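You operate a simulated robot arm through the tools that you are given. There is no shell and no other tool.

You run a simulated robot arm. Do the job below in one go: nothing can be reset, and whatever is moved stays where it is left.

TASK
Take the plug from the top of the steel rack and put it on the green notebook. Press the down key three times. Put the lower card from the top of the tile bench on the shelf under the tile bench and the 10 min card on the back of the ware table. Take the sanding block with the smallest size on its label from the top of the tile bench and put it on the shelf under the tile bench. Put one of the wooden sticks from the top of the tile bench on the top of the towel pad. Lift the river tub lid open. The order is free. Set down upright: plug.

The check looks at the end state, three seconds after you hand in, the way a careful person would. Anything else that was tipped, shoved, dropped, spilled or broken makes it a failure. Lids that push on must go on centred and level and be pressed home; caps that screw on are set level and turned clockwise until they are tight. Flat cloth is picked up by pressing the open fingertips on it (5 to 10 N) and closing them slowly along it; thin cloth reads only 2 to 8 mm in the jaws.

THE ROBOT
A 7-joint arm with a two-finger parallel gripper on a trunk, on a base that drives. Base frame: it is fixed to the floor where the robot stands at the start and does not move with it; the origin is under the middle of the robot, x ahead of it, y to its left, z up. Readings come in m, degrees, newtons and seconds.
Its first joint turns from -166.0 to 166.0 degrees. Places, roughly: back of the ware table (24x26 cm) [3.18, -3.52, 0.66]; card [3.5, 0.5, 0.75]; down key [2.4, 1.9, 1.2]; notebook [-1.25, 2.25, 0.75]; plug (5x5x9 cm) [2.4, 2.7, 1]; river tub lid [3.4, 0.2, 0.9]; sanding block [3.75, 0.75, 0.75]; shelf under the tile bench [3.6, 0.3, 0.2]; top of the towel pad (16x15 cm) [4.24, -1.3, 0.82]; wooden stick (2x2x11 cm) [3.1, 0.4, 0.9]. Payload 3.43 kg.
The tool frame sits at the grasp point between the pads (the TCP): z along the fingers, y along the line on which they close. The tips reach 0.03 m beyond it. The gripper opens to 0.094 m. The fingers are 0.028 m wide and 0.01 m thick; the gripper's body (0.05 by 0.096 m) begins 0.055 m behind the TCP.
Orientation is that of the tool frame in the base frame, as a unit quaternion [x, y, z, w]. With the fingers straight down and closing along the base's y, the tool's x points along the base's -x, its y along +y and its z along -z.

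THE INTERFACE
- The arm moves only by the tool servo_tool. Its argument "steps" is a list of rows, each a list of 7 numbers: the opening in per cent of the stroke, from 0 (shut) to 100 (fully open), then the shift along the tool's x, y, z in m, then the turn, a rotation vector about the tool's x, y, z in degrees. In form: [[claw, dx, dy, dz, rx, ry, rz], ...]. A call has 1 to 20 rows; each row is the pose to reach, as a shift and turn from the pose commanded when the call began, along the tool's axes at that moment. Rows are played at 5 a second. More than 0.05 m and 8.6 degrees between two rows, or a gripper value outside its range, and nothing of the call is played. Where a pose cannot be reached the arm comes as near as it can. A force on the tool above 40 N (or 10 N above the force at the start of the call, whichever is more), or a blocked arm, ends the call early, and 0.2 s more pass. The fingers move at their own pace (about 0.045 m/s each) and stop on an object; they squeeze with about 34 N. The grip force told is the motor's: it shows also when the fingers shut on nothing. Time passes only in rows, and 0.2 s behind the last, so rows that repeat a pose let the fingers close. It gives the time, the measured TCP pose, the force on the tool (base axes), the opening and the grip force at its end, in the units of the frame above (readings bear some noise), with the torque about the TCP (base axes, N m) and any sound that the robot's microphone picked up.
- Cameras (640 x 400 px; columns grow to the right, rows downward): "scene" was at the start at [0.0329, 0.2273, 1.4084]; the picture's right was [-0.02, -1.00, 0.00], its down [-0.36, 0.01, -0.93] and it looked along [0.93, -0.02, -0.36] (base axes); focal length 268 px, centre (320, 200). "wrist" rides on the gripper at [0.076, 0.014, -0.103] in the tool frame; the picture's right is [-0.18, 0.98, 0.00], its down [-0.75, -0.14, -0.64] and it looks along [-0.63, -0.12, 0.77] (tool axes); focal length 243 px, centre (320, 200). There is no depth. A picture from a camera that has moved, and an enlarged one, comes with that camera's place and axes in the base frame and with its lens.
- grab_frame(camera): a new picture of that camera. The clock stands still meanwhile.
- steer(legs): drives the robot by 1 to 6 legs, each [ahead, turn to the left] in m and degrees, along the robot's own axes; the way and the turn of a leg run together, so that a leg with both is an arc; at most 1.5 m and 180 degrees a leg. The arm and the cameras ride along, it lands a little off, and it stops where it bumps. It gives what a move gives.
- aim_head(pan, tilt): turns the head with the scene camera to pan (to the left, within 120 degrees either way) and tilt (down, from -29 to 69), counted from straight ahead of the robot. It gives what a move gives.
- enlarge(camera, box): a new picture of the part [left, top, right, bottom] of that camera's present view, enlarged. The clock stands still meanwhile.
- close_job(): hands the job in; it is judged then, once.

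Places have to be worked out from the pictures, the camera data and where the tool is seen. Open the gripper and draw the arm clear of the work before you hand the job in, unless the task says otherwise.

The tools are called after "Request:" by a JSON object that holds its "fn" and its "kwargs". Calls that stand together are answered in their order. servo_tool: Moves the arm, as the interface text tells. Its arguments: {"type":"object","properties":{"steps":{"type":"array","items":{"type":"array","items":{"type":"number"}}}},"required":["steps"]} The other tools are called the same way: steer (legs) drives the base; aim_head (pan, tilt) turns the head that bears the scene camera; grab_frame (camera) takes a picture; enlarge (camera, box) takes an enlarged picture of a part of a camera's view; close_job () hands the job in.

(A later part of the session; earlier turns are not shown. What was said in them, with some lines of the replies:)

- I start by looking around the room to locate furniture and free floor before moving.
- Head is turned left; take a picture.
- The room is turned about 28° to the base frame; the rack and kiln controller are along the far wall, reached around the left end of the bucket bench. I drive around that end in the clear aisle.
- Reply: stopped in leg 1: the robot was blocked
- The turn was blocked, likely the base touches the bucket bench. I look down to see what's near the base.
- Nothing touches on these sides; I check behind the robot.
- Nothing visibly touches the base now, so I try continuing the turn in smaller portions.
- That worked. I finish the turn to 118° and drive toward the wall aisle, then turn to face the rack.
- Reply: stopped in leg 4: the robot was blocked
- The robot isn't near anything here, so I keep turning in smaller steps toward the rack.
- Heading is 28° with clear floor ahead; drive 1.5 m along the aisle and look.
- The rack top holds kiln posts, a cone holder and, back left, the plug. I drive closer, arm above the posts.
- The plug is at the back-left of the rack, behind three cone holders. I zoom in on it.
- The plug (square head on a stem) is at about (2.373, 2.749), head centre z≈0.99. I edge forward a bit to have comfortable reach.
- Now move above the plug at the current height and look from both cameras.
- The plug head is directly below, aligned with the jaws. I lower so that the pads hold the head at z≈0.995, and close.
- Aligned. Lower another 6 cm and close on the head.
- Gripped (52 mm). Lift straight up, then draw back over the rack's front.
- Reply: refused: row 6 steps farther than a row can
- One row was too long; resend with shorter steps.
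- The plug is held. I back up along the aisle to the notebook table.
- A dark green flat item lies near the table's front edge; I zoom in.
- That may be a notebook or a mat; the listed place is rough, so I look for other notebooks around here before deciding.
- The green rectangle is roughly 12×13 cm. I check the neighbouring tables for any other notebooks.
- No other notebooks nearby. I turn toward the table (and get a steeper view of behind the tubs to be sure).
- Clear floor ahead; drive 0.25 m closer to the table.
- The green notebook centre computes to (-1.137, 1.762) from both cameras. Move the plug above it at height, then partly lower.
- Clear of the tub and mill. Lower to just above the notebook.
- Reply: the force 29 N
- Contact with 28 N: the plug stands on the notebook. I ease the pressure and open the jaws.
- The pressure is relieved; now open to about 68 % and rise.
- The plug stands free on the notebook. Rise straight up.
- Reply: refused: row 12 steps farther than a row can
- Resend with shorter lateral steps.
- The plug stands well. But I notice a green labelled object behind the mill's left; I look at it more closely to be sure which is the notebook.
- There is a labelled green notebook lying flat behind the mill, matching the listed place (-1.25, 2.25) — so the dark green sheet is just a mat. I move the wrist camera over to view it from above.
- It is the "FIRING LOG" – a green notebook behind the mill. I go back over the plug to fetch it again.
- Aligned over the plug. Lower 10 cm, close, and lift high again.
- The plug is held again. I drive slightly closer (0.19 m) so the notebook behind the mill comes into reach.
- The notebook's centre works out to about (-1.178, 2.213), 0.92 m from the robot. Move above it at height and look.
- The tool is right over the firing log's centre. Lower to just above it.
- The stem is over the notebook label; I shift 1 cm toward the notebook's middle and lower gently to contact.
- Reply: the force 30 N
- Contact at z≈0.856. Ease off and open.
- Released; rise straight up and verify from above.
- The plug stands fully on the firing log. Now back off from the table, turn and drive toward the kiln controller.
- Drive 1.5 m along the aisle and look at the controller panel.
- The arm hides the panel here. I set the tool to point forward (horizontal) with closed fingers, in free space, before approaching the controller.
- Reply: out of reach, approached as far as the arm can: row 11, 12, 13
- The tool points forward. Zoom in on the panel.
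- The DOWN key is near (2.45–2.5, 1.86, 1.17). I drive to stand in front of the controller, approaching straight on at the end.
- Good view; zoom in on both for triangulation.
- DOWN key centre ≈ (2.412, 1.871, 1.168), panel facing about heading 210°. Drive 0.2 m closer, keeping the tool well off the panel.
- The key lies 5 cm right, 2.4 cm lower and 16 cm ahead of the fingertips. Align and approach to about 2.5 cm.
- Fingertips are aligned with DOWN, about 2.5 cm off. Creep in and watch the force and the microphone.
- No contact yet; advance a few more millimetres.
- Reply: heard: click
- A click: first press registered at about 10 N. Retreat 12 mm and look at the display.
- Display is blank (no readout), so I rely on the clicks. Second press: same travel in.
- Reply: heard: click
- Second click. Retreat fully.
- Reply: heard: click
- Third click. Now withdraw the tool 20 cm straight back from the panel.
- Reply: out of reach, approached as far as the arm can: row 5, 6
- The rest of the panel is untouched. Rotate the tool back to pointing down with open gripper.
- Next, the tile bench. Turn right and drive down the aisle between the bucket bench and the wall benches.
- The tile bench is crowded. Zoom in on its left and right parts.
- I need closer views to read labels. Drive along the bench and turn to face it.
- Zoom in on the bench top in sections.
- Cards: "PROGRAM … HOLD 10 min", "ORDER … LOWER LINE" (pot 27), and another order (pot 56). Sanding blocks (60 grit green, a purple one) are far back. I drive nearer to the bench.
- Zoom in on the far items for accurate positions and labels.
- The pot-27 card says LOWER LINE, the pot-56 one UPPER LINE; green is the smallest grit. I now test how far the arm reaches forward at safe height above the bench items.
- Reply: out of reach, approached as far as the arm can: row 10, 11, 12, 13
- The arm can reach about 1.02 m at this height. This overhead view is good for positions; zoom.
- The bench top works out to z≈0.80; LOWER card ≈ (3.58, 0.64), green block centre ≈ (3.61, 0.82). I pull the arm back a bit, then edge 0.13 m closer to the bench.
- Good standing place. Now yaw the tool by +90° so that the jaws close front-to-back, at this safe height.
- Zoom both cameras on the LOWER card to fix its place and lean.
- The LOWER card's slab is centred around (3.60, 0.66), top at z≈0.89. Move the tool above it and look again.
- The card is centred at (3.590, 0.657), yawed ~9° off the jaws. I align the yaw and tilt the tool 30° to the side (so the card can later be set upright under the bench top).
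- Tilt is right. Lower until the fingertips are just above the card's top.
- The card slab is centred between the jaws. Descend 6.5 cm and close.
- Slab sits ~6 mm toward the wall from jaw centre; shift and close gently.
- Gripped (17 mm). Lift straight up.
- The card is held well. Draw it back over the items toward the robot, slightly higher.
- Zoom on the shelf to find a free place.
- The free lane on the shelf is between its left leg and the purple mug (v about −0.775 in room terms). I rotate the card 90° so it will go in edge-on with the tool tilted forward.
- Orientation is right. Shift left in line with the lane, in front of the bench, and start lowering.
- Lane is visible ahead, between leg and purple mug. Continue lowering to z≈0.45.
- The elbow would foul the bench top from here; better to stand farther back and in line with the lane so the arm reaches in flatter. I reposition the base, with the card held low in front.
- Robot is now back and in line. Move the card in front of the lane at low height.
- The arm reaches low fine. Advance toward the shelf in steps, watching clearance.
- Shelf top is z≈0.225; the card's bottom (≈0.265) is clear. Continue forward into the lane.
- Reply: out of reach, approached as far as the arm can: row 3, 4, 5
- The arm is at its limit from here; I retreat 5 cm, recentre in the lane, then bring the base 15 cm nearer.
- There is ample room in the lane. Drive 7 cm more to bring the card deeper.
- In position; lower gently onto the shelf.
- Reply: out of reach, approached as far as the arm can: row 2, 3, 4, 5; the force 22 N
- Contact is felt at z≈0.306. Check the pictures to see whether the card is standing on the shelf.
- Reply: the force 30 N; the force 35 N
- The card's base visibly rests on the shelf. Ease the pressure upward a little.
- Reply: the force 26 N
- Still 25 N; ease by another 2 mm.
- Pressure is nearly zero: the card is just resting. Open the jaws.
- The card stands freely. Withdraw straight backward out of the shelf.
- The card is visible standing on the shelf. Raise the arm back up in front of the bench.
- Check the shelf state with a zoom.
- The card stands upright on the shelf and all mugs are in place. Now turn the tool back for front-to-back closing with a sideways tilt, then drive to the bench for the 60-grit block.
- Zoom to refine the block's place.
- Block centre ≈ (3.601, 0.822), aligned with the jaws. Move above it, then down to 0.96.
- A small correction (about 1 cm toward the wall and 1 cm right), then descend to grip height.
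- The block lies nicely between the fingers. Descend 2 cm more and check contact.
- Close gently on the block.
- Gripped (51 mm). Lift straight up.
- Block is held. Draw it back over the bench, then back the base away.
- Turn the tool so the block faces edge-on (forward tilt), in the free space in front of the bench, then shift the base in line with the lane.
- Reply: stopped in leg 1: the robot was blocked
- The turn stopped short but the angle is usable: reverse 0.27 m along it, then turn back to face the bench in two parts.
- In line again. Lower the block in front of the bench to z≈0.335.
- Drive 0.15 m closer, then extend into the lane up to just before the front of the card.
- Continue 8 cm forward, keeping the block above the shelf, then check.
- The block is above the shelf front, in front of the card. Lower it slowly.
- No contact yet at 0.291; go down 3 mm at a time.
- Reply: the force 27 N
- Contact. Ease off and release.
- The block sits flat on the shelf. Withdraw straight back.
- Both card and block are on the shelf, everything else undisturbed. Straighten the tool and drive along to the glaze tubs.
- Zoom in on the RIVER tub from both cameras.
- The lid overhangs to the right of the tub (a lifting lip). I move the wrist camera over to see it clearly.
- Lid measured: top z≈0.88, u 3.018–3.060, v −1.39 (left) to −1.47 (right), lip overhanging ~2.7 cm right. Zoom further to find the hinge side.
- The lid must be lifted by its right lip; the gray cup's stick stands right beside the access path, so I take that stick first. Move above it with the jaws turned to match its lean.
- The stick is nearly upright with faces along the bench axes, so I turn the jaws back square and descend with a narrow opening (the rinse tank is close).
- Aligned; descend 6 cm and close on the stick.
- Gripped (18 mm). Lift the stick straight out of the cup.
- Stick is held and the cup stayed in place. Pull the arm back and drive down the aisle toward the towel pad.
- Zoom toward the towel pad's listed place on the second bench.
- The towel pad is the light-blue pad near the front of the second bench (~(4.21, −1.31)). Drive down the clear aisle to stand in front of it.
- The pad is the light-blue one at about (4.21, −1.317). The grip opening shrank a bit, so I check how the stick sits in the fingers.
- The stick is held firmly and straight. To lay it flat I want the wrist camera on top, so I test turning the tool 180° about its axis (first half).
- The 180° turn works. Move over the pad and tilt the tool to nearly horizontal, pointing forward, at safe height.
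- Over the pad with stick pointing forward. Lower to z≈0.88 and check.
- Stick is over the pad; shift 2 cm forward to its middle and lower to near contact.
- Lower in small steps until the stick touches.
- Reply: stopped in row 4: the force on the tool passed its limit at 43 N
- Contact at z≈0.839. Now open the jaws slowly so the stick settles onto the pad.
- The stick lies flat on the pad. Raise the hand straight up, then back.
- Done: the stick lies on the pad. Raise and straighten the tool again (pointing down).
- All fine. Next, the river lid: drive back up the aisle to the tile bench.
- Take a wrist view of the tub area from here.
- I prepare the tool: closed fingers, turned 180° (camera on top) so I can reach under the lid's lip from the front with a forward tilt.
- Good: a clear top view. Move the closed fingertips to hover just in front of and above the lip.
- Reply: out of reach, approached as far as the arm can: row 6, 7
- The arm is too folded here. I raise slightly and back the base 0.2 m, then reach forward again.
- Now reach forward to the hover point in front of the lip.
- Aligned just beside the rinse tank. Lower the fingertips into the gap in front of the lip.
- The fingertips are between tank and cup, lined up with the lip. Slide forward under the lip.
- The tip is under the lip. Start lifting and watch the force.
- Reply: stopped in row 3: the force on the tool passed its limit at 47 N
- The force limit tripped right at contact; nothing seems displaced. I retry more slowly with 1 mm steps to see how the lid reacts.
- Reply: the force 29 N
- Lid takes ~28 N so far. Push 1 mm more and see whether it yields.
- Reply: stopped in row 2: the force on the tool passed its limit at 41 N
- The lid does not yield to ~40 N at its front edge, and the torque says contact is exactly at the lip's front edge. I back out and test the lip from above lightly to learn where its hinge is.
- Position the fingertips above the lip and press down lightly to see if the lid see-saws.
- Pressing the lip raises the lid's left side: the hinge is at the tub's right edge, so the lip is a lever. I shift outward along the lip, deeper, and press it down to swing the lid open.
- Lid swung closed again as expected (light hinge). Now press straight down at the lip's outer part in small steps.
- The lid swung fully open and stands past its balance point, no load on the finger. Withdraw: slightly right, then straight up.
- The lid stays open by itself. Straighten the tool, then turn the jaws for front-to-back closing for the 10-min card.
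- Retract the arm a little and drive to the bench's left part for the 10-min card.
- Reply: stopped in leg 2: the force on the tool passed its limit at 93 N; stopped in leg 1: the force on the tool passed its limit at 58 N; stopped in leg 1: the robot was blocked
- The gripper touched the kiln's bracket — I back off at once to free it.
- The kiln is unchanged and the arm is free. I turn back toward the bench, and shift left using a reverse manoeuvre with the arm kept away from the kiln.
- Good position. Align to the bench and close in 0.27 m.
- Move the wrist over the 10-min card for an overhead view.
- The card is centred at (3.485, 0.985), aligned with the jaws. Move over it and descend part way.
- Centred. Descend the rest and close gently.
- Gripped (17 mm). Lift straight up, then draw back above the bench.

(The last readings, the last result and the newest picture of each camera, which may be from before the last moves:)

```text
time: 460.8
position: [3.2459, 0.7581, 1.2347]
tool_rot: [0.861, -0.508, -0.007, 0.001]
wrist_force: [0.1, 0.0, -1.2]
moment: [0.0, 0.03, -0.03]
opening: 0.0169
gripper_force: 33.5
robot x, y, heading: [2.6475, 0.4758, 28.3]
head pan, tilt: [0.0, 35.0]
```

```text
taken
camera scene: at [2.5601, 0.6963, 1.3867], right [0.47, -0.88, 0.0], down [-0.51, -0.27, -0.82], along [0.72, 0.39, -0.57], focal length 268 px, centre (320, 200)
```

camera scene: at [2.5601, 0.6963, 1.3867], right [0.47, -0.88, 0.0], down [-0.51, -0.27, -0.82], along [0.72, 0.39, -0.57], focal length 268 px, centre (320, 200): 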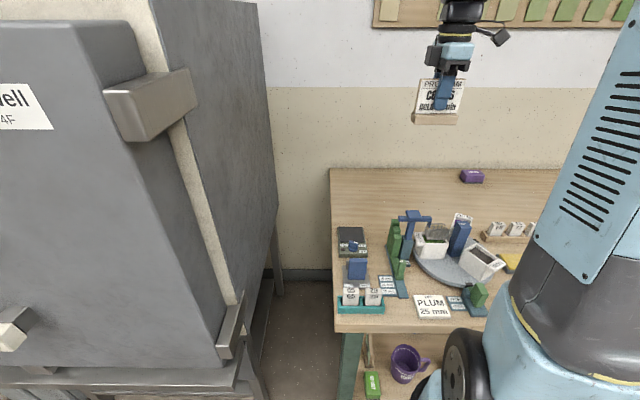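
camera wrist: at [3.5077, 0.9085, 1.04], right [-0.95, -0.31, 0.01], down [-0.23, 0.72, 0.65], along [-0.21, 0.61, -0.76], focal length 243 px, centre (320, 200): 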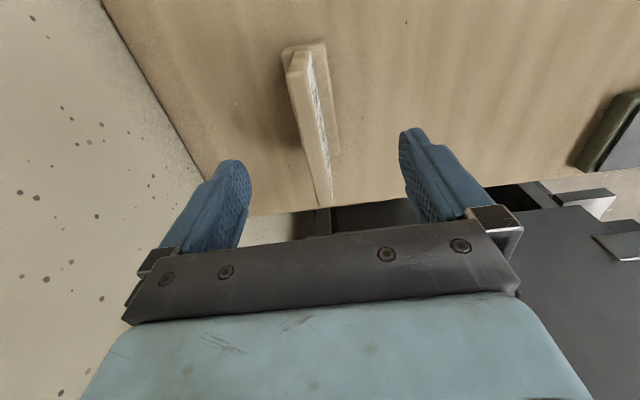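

The card is held. Back away from the bench and drive down the aisle toward the ware table.

Request:
{"fn": "steer", "kwargs": {"legs": [[-0.42, 0]]}}

Request:
{"fn": "steer", "kwargs": {"legs": [[0, -44]]}}

Request:
{"fn": "steer", "kwargs": {"legs": [[0, -44]]}}

Request:
{"fn": "aim_head", "kwargs": {"pan": 0, "tilt": 25}}

Request:
{"fn": "grab_frame", "kwargs": {"camera": "scene"}}

```text
time: 463.4
position: [2.8816, 0.5627, 1.2341]
tool_rot: [0.862, -0.508, -0.007, 0.001]
wrist_force: [-0.1, -0.7, -1.5]
moment: [-0.01, -0.01, 0.0]
opening: 0.0167
gripper_force: 33.7
robot x, y, heading: [2.281, 0.2788, 28.2]
head pan, tilt: [0.0, 35.0]
```

```text
time: 466.1
position: [2.9078, 0.0729, 1.2346]
tool_rot: [-0.611, 0.791, 0.007, 0.001]
wrist_force: [0.4, -0.6, -1.1]
moment: [0.01, -0.01, -0.01]
opening: 0.0169
gripper_force: 34.3
robot x, y, heading: [2.2949, 0.3269, -15.2]
head pan, tilt: [0.0, 35.0]
```

```text
time: 468.7
position: [2.5621, -0.2844, 1.2353]
tool_rot: [-0.271, 0.962, 0.005, 0.004]
wrist_force: [-0.4, 0.3, 0.3]
moment: [-0.02, -0.03, -0.03]
opening: 0.017
gripper_force: 34.2
robot x, y, heading: [2.3415, 0.3505, -58.9]
head pan, tilt: [0.0, 35.0]
```

```text
time: 469.4
position: [2.5621, -0.2849, 1.2354]
tool_rot: [-0.27, 0.963, 0.005, 0.004]
wrist_force: [-0.7, 0.5, -1.3]
moment: [0.04, -0.03, -0.02]
opening: 0.0166
gripper_force: 33.6
robot x, y, heading: [2.3403, 0.3519, -58.6]
head pan, tilt: [0.0, 25.0]
```

```text
taken
camera scene: at [2.5561, 0.4445, 1.4024], right [-0.85, -0.52, 0.0], down [-0.22, 0.36, -0.91], along [0.47, -0.77, -0.42], focal length 268 px, centre (320, 200)
```

scene: 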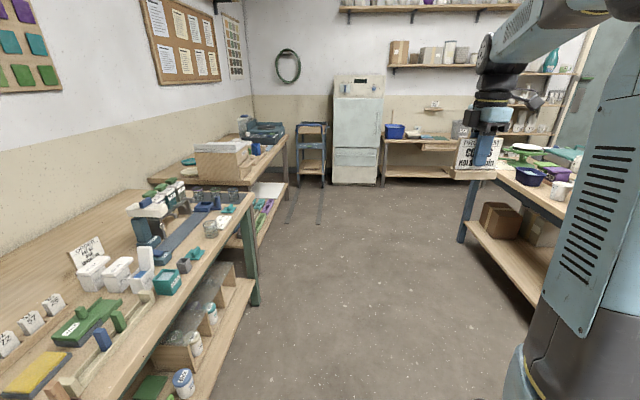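

Aisle is clear. Drive down it.

Request:
{"fn": "steer", "kwargs": {"legs": [[0, -5], [1.5, 0], [1.1, 0]]}}

Request:
{"fn": "aim_head", "kwargs": {"pan": -10, "tilt": 25}}

Request:
{"fn": "grab_frame", "kwargs": {"camera": "scene"}}

```text
time: 482.9
position: [3.6636, -2.6332, 1.2364]
tool_rot: [-0.229, 0.974, 0.006, 0.004]
wrist_force: [-0.2, -0.3, -1.4]
moment: [0.01, 0.0, -0.01]
opening: 0.0172
gripper_force: 33.9
robot x, y, heading: [3.5017, -1.9821, -63.8]
head pan, tilt: [0.0, 25.0]
```

```text
time: 483.6
position: [3.6643, -2.6338, 1.2368]
tool_rot: [-0.229, 0.973, 0.006, 0.005]
wrist_force: [0.0, 0.7, -1.5]
moment: [0.02, 0.01, 0.01]
opening: 0.0167
gripper_force: 33.9
robot x, y, heading: [3.4974, -1.9788, -63.9]
head pan, tilt: [-10.0, 25.0]
```

```text
taken
camera scene: at [3.707, -1.9136, 1.4024], right [-0.96, -0.28, 0.0], down [-0.12, 0.41, -0.91], along [0.25, -0.87, -0.42], focal length 268 px, centre (320, 200)
```

scene: 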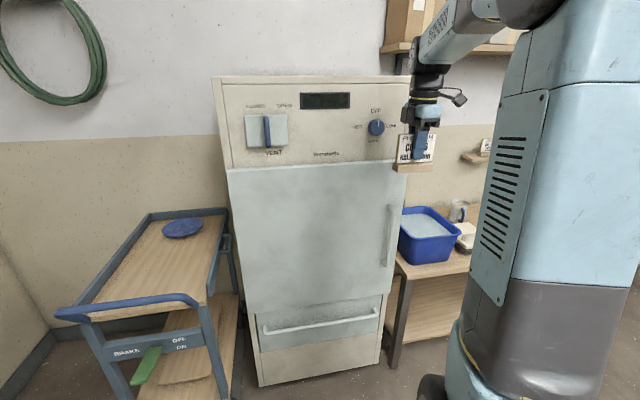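

Look to the right to see the ware table and the free floor.

Request:
{"fn": "aim_head", "kwargs": {"pan": -60, "tilt": 35}}

Request:
{"fn": "grab_frame", "kwargs": {"camera": "scene"}}

Request:
{"fn": "aim_head", "kwargs": {"pan": -100, "tilt": 40}}

Request:
{"fn": "grab_frame", "kwargs": {"camera": "scene"}}

```text
time: 484.8
position: [3.6649, -2.6337, 1.236]
tool_rot: [-0.228, 0.974, 0.005, 0.005]
wrist_force: [-0.4, -0.1, -1.0]
moment: [0.01, -0.01, 0.01]
opening: 0.0169
gripper_force: 34.3
robot x, y, heading: [3.5022, -1.9795, -64.0]
head pan, tilt: [-60.0, 35.0]
```

```text
taken
camera scene: at [3.6322, -1.8984, 1.3867], right [-0.83, 0.56, 0.0], down [0.32, 0.48, -0.82], along [-0.46, -0.68, -0.57], focal length 268 px, centre (320, 200)
```

scene: 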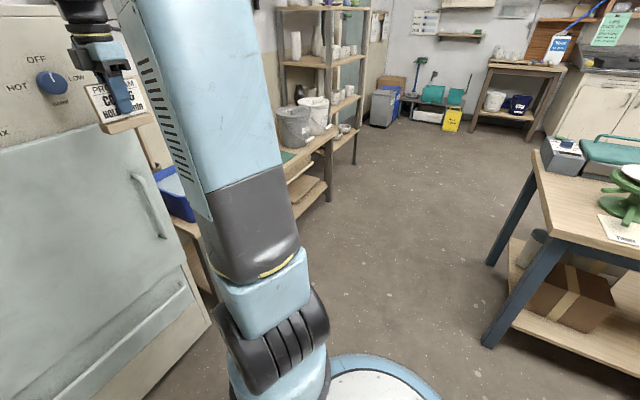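

```text
time: 485.8
position: [3.6645, -2.6343, 1.2364]
tool_rot: [-0.228, 0.974, 0.005, 0.004]
wrist_force: [0.3, -0.2, -1.0]
moment: [-0.04, 0.02, 0.01]
opening: 0.0169
gripper_force: 34.2
robot x, y, heading: [3.4976, -1.9837, -63.8]
head pan, tilt: [-100.0, 40.0]
```

```text
taken
camera scene: at [3.5995, -1.849, 1.3792], right [-0.28, 0.96, 0.0], down [0.62, 0.18, -0.77], along [-0.74, -0.21, -0.64], focal length 268 px, centre (320, 200)
```

scene: 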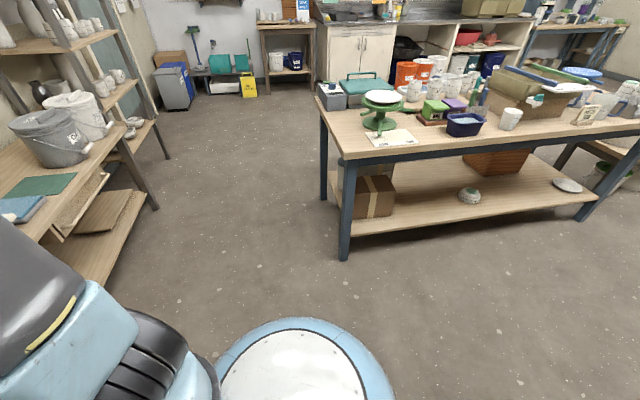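

The aisle to the ware table is clear. Turn right, drive along it, then face the ware table.

Request:
{"fn": "steer", "kwargs": {"legs": [[0, -38]]}}

Request:
{"fn": "steer", "kwargs": {"legs": [[0, -38], [1.0, 0]]}}

Request:
{"fn": "steer", "kwargs": {"legs": [[0, 38]]}}

Request:
{"fn": "steer", "kwargs": {"legs": [[0, 38]]}}

Request:
{"fn": "aim_head", "kwargs": {"pan": 0, "tilt": 40}}

Request:
{"fn": "grab_frame", "kwargs": {"camera": "scene"}}

Request:
{"fn": "grab_frame", "kwargs": {"camera": "wrist"}}

```text
time: 488.2
position: [3.2291, -2.5948, 1.2363]
tool_rot: [0.1, 0.995, 0.004, 0.007]
wrist_force: [-0.5, -0.4, -0.9]
moment: [0.01, 0.01, 0.02]
opening: 0.0169
gripper_force: 33.8
robot x, y, heading: [3.538, -1.9875, -101.3]
head pan, tilt: [-100.0, 40.0]
```

```text
time: 495.4
position: [2.1626, -2.9024, 1.2365]
tool_rot: [0.422, 0.906, 0.002, 0.007]
wrist_force: [0.2, 0.5, -0.4]
moment: [0.0, -0.02, -0.02]
opening: 0.0168
gripper_force: 34.3
robot x, y, heading: [2.789, -2.6226, -140.1]
head pan, tilt: [-100.0, 40.0]
```

```text
time: 497.9
position: [2.4695, -3.2299, 1.237]
tool_rot: [0.101, 0.995, 0.004, 0.005]
wrist_force: [0.6, 0.5, -1.5]
moment: [0.01, 0.02, 0.0]
opening: 0.0168
gripper_force: 33.8
robot x, y, heading: [2.7419, -2.6155, -101.7]
head pan, tilt: [-100.0, 40.0]
```

```text
time: 500.3
position: [2.915, -3.268, 1.2371]
tool_rot: [-0.234, 0.972, 0.005, 0.003]
wrist_force: [0.1, 1.2, -0.7]
moment: [-0.02, -0.02, 0.01]
opening: 0.0169
gripper_force: 34.4
robot x, y, heading: [2.7037, -2.6361, -63.4]
head pan, tilt: [-100.0, 40.0]
```

```text
time: 502.0
position: [2.9139, -3.2676, 1.2384]
tool_rot: [-0.234, 0.972, 0.006, 0.004]
wrist_force: [-0.9, 1.6, -1.9]
moment: [-0.01, -0.02, 0.01]
opening: 0.0168
gripper_force: 34.5
robot x, y, heading: [2.7037, -2.6354, -63.7]
head pan, tilt: [0.0, 40.0]
```

```text
taken
camera scene: at [2.9229, -2.5562, 1.3791], right [-0.9, -0.45, 0.0], down [-0.29, 0.58, -0.77], along [0.34, -0.69, -0.64], focal length 268 px, centre (320, 200)
```

scene: 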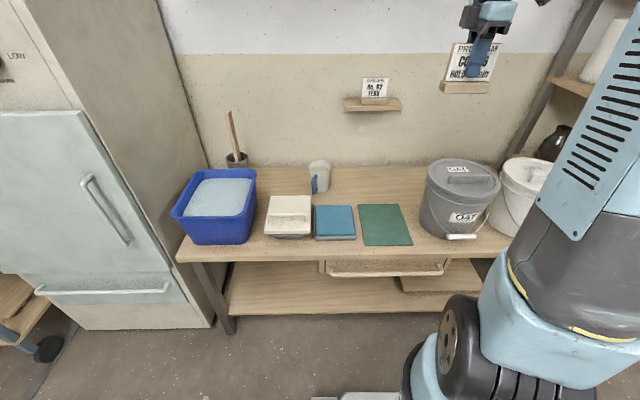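

```text
taken
camera wrist: at [2.8396, -3.29, 1.3398], right [-0.28, 0.96, 0.01], down [0.73, 0.21, 0.65], along [0.62, 0.19, -0.76], focal length 243 px, centre (320, 200)
```

wrist: 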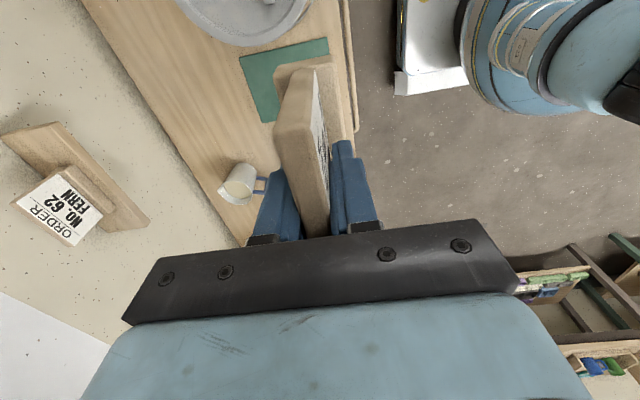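

The ware table's free back area is between the jug and the clay bucket, around (3.16, −3.47…−3.52). Drive 0.2 m closer.

Request:
{"fn": "steer", "kwargs": {"legs": [[0.2, 0]]}}

Request:
{"fn": "grab_frame", "kwargs": {"camera": "scene"}}

Request:
{"fn": "grab_frame", "kwargs": {"camera": "wrist"}}

```text
time: 503.6
position: [3.0064, -3.4447, 1.2389]
tool_rot: [-0.236, 0.972, 0.005, 0.004]
wrist_force: [0.6, 0.2, -1.0]
moment: [-0.02, -0.01, 0.01]
opening: 0.0168
gripper_force: 33.9
robot x, y, heading: [2.7923, -2.8134, -63.2]
head pan, tilt: [0.0, 40.0]
```

```text
taken
camera scene: at [3.0111, -2.7329, 1.3791], right [-0.89, -0.45, 0.0], down [-0.29, 0.57, -0.77], along [0.35, -0.68, -0.64], focal length 268 px, centre (320, 200)
```

scene: 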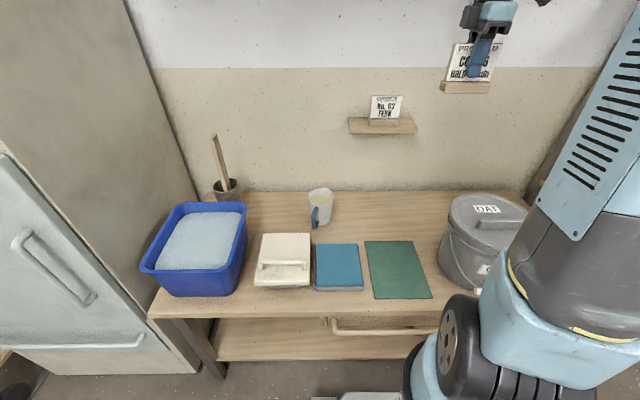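

```text
taken
camera wrist: at [2.9313, -3.4672, 1.3398], right [-0.29, 0.96, 0.01], down [0.73, 0.21, 0.65], along [0.62, 0.19, -0.76], focal length 243 px, centre (320, 200)
```

wrist: 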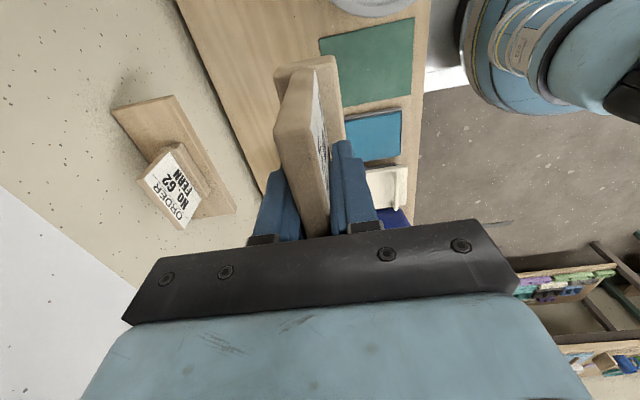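

Target on the table back is clear. Move over it at height, then lower to z≈0.80.

Request:
{"fn": "servo_tool", "kwargs": {"steps": [[0, -0.031, -0.0226, 0, 0, 0, 0], [0, -0.062, -0.0451, 0, 0, 0, 0], [0, -0.093, -0.0677, 0, 0, 0, 0], [0, -0.124, -0.0903, 0, 0, 0, 0], [0, -0.124, -0.0903, 0.045, 0, 0, 0], [0, -0.124, -0.0903, 0.09, 0, 0, 0], [0, -0.124, -0.0903, 0.135, 0, 0, 0], [0, -0.124, -0.0903, 0.18, 0, 0, 0], [0, -0.124, -0.0903, 0.225, 0, 0, 0], [0, -0.124, -0.0903, 0.27, 0, 0, 0], [0, -0.124, -0.0903, 0.315, 0, 0, 0], [0, -0.124, -0.0903, 0.355, 0, 0, 0], [0, -0.124, -0.0903, 0.355, 0, 0, 0]]}}

Request:
{"fn": "grab_frame", "kwargs": {"camera": "scene"}}

Request:
{"fn": "grab_frame", "kwargs": {"camera": "wrist"}}

```text
time: 506.4
position: [3.1587, -3.4641, 0.8819]
tool_rot: [-0.235, 0.972, 0.004, 0.004]
wrist_force: [0.5, 0.0, -1.7]
moment: [0.0, -0.01, 0.0]
opening: 0.0165
gripper_force: 34.4
robot x, y, heading: [2.7915, -2.8149, -63.1]
head pan, tilt: [0.0, 40.0]
```

```text
taken
camera scene: at [3.01, -2.734, 1.3791], right [-0.89, -0.45, 0.0], down [-0.29, 0.57, -0.77], along [0.35, -0.68, -0.64], focal length 268 px, centre (320, 200)
```

scene: 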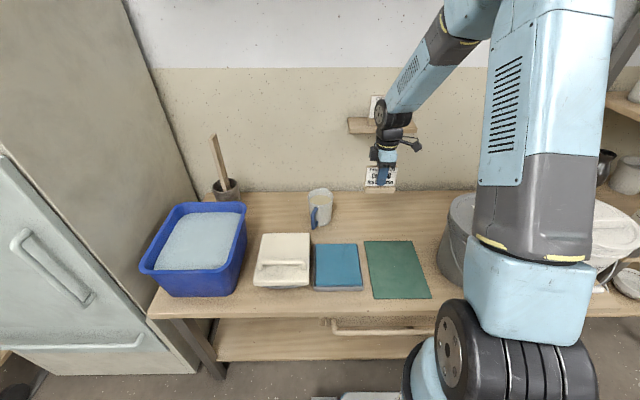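

```text
taken
camera wrist: at [3.0844, -3.4864, 0.9837], right [-0.29, 0.96, 0.01], down [0.73, 0.21, 0.65], along [0.62, 0.19, -0.76], focal length 243 px, centre (320, 200)
```

wrist: 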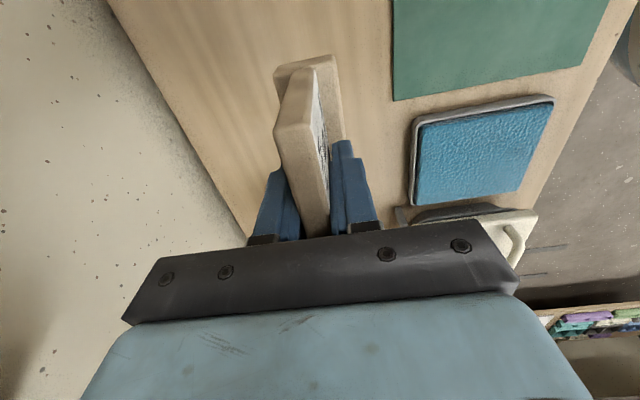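

Clear of everything. Lower to just above the table.

Request:
{"fn": "servo_tool", "kwargs": {"steps": [[0, 0, 0, 0.04, 0, 0, 0], [0, 0, 0, 0.08, 0, 0, 0], [0, 0, 0, 0.12, 0, 0, 0], [0, 0, 0, 0.14, 0, 0, 0], [0, 0, 0, 0.146, 0, 0, 0], [0, 0, 0, 0.146, 0, 0, 0]]}}

Request:
{"fn": "enlarge", "kwargs": {"camera": "scene", "box": [310, 130, 460, 270]}}

```text
time: 507.8
position: [3.1605, -3.4627, 0.7364]
tool_rot: [-0.235, 0.972, 0.006, 0.004]
wrist_force: [-0.9, -0.2, -1.5]
moment: [-0.04, -0.02, -0.04]
opening: 0.017
gripper_force: 34.1
robot x, y, heading: [2.7907, -2.8135, -63.1]
head pan, tilt: [0.0, 40.0]
```

```text
2.86 times, centred on (385, 200) of scene
camera zoom: at [3.01, -2.734, 1.3791], right [-0.89, -0.45, 0.0], down [-0.29, 0.57, -0.77], along [0.35, -0.68, -0.64], focal length 766 px, centre (134, 200)
```

zoom: 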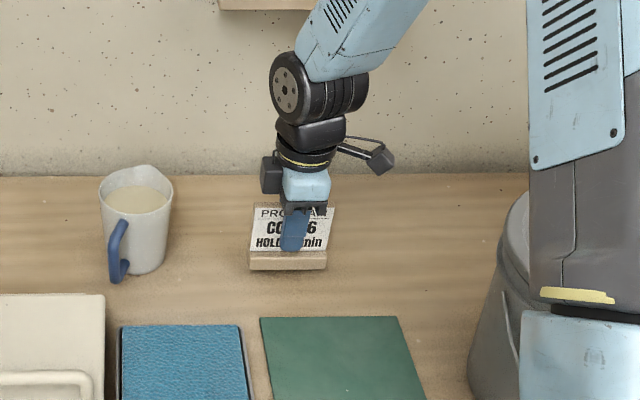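

Lower gently to contact.

Request:
{"fn": "servo_tool", "kwargs": {"steps": [[0, 0, 0, 0.003, 0, 0, 0], [0, 0, 0, 0.006, 0, 0, 0], [0, 0, 0, 0.009, 0, 0, 0], [0, 0, 0, 0.009, 0, 0, 0]]}}

```text
time: 508.8
position: [3.1594, -3.4634, 0.7294]
tool_rot: [-0.236, 0.972, 0.005, 0.003]
wrist_force: [-1.0, -0.3, -0.8]
moment: [0.02, 0.03, 0.03]
opening: 0.0167
gripper_force: 33.9
robot x, y, heading: [2.7917, -2.8178, -62.8]
head pan, tilt: [0.0, 40.0]
```

Request:
{"fn": "servo_tool", "kwargs": {"steps": [[0, 0, 0, 0.002, 0, 0, 0], [0, 0, 0, 0.004, 0, 0, 0], [0, 0, 0, 0.004, 0, 0, 0]]}}

```text
time: 509.6
position: [3.1613, -3.4619, 0.7257]
tool_rot: [-0.235, 0.972, 0.006, 0.004]
wrist_force: [-0.4, 0.0, -1.5]
moment: [0.03, -0.01, -0.02]
opening: 0.0169
gripper_force: 34.1
robot x, y, heading: [2.7899, -2.8124, -63.1]
head pan, tilt: [0.0, 40.0]
```

Request:
{"fn": "servo_tool", "kwargs": {"steps": [[0, 0, 0, 0.002, 0, 0, 0], [0, 0, 0, 0.004, 0, 0, 0], [0, 0, 0, 0.004, 0, 0, 0]]}}

```text
time: 510.4
position: [3.1598, -3.4622, 0.7229]
tool_rot: [-0.236, 0.972, 0.003, 0.005]
wrist_force: [-2.9, 4.4, 38.8]
moment: [-0.05, -0.14, 0.0]
opening: 0.0167
gripper_force: 33.4
robot x, y, heading: [2.7919, -2.8123, -63.2]
head pan, tilt: [0.0, 40.0]
```

Contact (39 N). Ease off 3 mm and release.

Request:
{"fn": "servo_tool", "kwargs": {"steps": [[0, 0, 0, -0.001, 0, 0, 0], [0, 0, 0, -0.0025, 0, 0, 0], [0, 0, 0, -0.0025, 0, 0, 0]]}}

Request:
{"fn": "servo_tool", "kwargs": {"steps": [[20, 0, 0, 0, 0, 0, 0], [30, 0, 0, 0, 0, 0, 0], [45, 0, 0, 0, 0, 0, 0], [60, 0, 0, 0, 0, 0, 0], [60, 0, 0, 0, 0, 0, 0], [60, 0, 0, 0, 0, 0, 0]]}}

Request:
{"fn": "enlarge", "kwargs": {"camera": "scene", "box": [310, 130, 460, 270]}}

```text
time: 511.2
position: [3.1599, -3.4614, 0.7235]
tool_rot: [-0.235, 0.972, 0.005, 0.004]
wrist_force: [-6.5, -3.4, 18.5]
moment: [-0.38, -0.02, -0.02]
opening: 0.0171
gripper_force: 34.2
robot x, y, heading: [2.7914, -2.8148, -63.2]
head pan, tilt: [0.0, 40.0]
```

```text
time: 512.6
position: [3.1613, -3.4618, 0.7231]
tool_rot: [-0.235, 0.972, 0.005, 0.003]
wrist_force: [0.1, 0.4, 0.5]
moment: [0.01, 0.01, -0.04]
opening: 0.0565
gripper_force: 0.1
robot x, y, heading: [2.7923, -2.8145, -63.3]
head pan, tilt: [0.0, 40.0]
```

```text
2.86 times, centred on (385, 200) of scene
camera zoom: at [3.0099, -2.7339, 1.3791], right [-0.89, -0.45, 0.0], down [-0.29, 0.57, -0.77], along [0.35, -0.68, -0.64], focal length 766 px, centre (134, 200)
```

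zoom: 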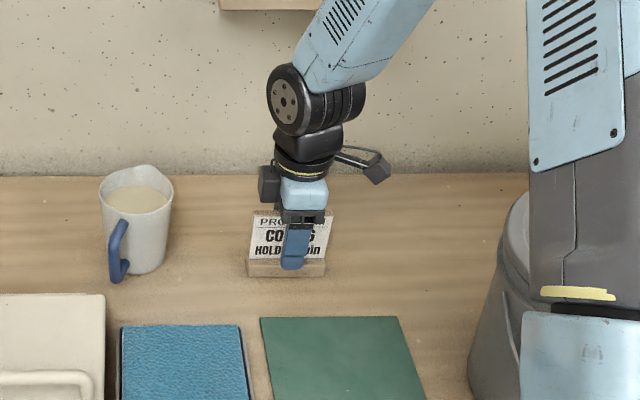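

The card stands on the table back. Rise straight up and clear.

Request:
{"fn": "servo_tool", "kwargs": {"steps": [[60, 0, 0, -0.02, 0, 0, 0], [60, 0, 0, -0.05, 0, 0, 0], [60, 0, 0, -0.09, 0, 0, 0], [60, 0, 0, -0.135, 0, 0, 0], [60, 0, 0, -0.18, 0, 0, 0], [60, 0, 0, -0.225, 0, 0, 0], [60, 0, 0, -0.27, 0, 0, 0], [60, 0, 0, -0.315, 0, 0, 0], [60, 0, 0, -0.36, 0, 0, 0], [60, 0, 0, -0.4, 0, 0, 0], [60, 0, 0, -0.44, 0, 0, 0], [60, 0, 0.04, -0.46, 0, 0, 0], [60, 0.02, 0.08, -0.46, 0, 0, 0], [60, 0.04, 0.12, -0.46, 0, 0, 0], [60, 0.06, 0.16, -0.46, 0, 0, 0], [60, 0.06, 0.16, -0.46, 0, 0, 0]]}}

Request:
{"fn": "grab_frame", "kwargs": {"camera": "scene"}}

Request:
{"fn": "enlarge", "kwargs": {"camera": "scene", "box": [290, 150, 470, 270]}}

```text
time: 516.0
position: [3.0328, -3.3547, 1.1866]
tool_rot: [-0.235, 0.972, 0.006, 0.004]
wrist_force: [-0.1, 1.0, -0.2]
moment: [0.01, -0.01, 0.0]
opening: 0.0561
gripper_force: 0.0
robot x, y, heading: [2.7925, -2.8182, -63.1]
head pan, tilt: [0.0, 40.0]
```

```text
taken
camera scene: at [3.0097, -2.7334, 1.3791], right [-0.89, -0.45, 0.0], down [-0.29, 0.57, -0.77], along [0.35, -0.68, -0.64], focal length 268 px, centre (320, 200)
```

scene: 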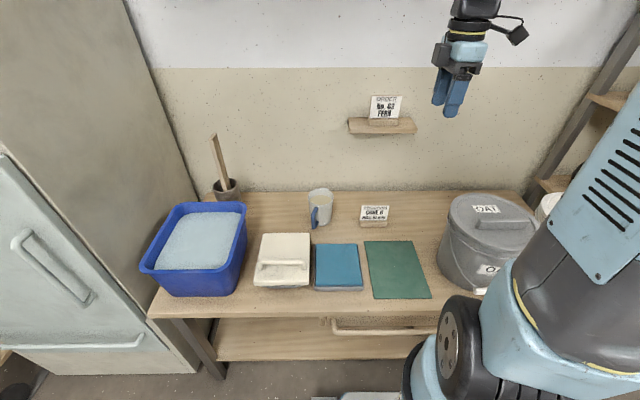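

```text
3.33 times, centred on (380, 210) of scene
camera zoom: at [3.0097, -2.7334, 1.3791], right [-0.89, -0.45, 0.0], down [-0.29, 0.57, -0.77], along [0.35, -0.68, -0.64], focal length 893 px, centre (120, 167)
```

zoom: 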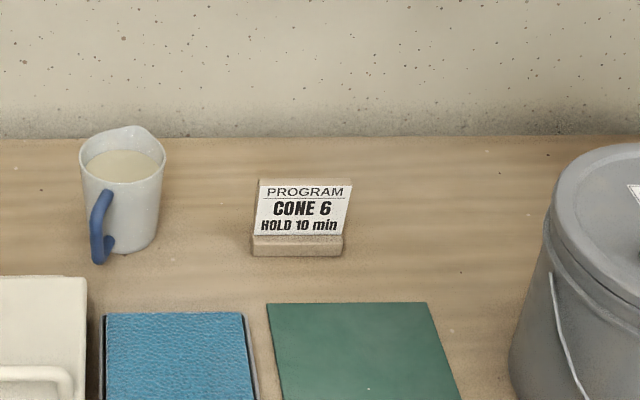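

All tasks are done: the 10-min card stands at the back of the ware table. I open the gripper fully and back the robot clear.

Request:
{"fn": "servo_tool", "kwargs": {"steps": [[100, 0, 0, 0, 0, 0, 0], [100, 0, 0, 0, 0, 0, 0], [100, 0, 0, 0, 0, 0, 0]]}}

Request:
{"fn": "steer", "kwargs": {"legs": [[-0.2, 0]]}}

Request:
{"fn": "aim_head", "kwargs": {"pan": 118, "tilt": 15}}

Request:
{"fn": "grab_frame", "kwargs": {"camera": "scene"}}

```text
time: 516.8
position: [3.0333, -3.3532, 1.186]
tool_rot: [-0.235, 0.972, 0.005, 0.003]
wrist_force: [-0.4, 0.2, 0.3]
moment: [0.0, 0.0, 0.0]
opening: 0.094
gripper_force: 0.0
robot x, y, heading: [2.7889, -2.8134, -62.9]
head pan, tilt: [0.0, 40.0]
```

```text
time: 518.5
position: [2.9411, -3.1714, 1.1864]
tool_rot: [-0.237, 0.971, 0.006, 0.004]
wrist_force: [1.6, -0.1, 0.7]
moment: [0.02, 0.0, 0.02]
opening: 0.0938
gripper_force: 0.0
robot x, y, heading: [2.7023, -2.6331, -63.1]
head pan, tilt: [0.0, 40.0]
```

```text
time: 520.4
position: [2.9418, -3.1707, 1.1866]
tool_rot: [-0.238, 0.971, 0.006, 0.004]
wrist_force: [1.1, 0.6, -0.7]
moment: [0.0, -0.03, 0.03]
opening: 0.0938
gripper_force: 0.0
robot x, y, heading: [2.6995, -2.6318, -62.9]
head pan, tilt: [118.0, 15.0]
```

```text
taken
camera scene: at [2.9337, -2.3972, 1.4187], right [0.82, -0.57, 0.0], down [-0.15, -0.21, -0.97], along [0.55, 0.79, -0.26], focal length 268 px, centre (320, 200)
```

scene: 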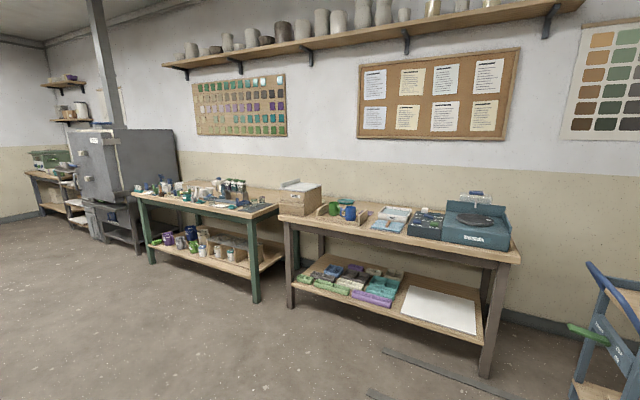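

Check the lid and stick from here with a zoom before handing in.

Request:
{"fn": "enlarge", "kwargs": {"camera": "scene", "box": [130, 165, 290, 265]}}

Request:
{"fn": "enlarge", "kwargs": {"camera": "scene", "box": [340, 190, 460, 250]}}

```text
4.00 times, centred on (210, 215) of scene
camera zoom: at [2.9337, -2.3972, 1.4187], right [0.82, -0.57, 0.0], down [-0.15, -0.21, -0.97], along [0.55, 0.79, -0.26], focal length 1072 px, centre (760, 140)
```

zoom: 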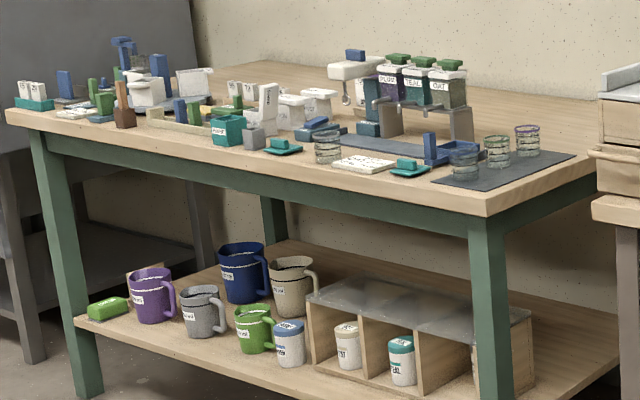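

```text
5.33 times, centred on (400, 220) of scene
camera zoom: at [2.9337, -2.3972, 1.4187], right [0.82, -0.57, 0.0], down [-0.15, -0.21, -0.97], along [0.55, 0.79, -0.26], focal length 1429 px, centre (-107, 93)
```

zoom: 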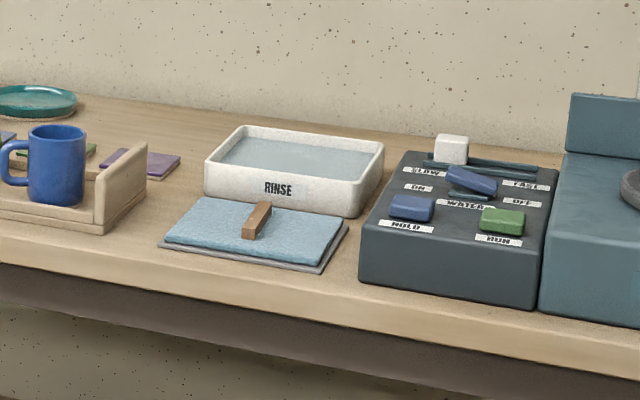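

The lid stands open. The stick lies on the pad, and the block and card are on the shelf. The 10 min card is on the ware table and the plug is on the firing log. The gripper is open and clear, so I hand in.

Request:
{"fn": "close_job", "kwargs": {}}

```text
The job is handed in.
```

I did all the steps and handed the job in. I saw each item in place after setting it down, except the key presses, which I could only confirm by sound.

- **Plug:** it stands upright on the green "FIRING LOG" notebook behind the mill. I first set it on a dark green mat by mistake, then moved it.
- **Down key:** I pressed it three times and heard three clicks. The controller display was blank, so there was no readout to check.
- **Lower card:** I took this to be the "ORDER, POT 27, LOWER LINE" card. It stands upright on the shelf under the tile bench.
- **10 min card:** it stands at the back of the ware table.
- **Sanding block:** the 60 GRIT block is flat on the shelf under the tile bench. The only other block I saw was 200 GRIT.
- **Wooden stick:** one stick lies flat on the towel pad.
- **River tub lid:** it stays open by itself. I first pushed it up from under the lip, and it did not move at about 40–47 N. It opened when I pressed the lip down, because the hinge is on that side.

While I was driving along the tile bench, the gripper bumped the kiln's side bracket, with a peak force of 93 N. I backed off at once, and the kiln and its door looked unchanged in the pictures.
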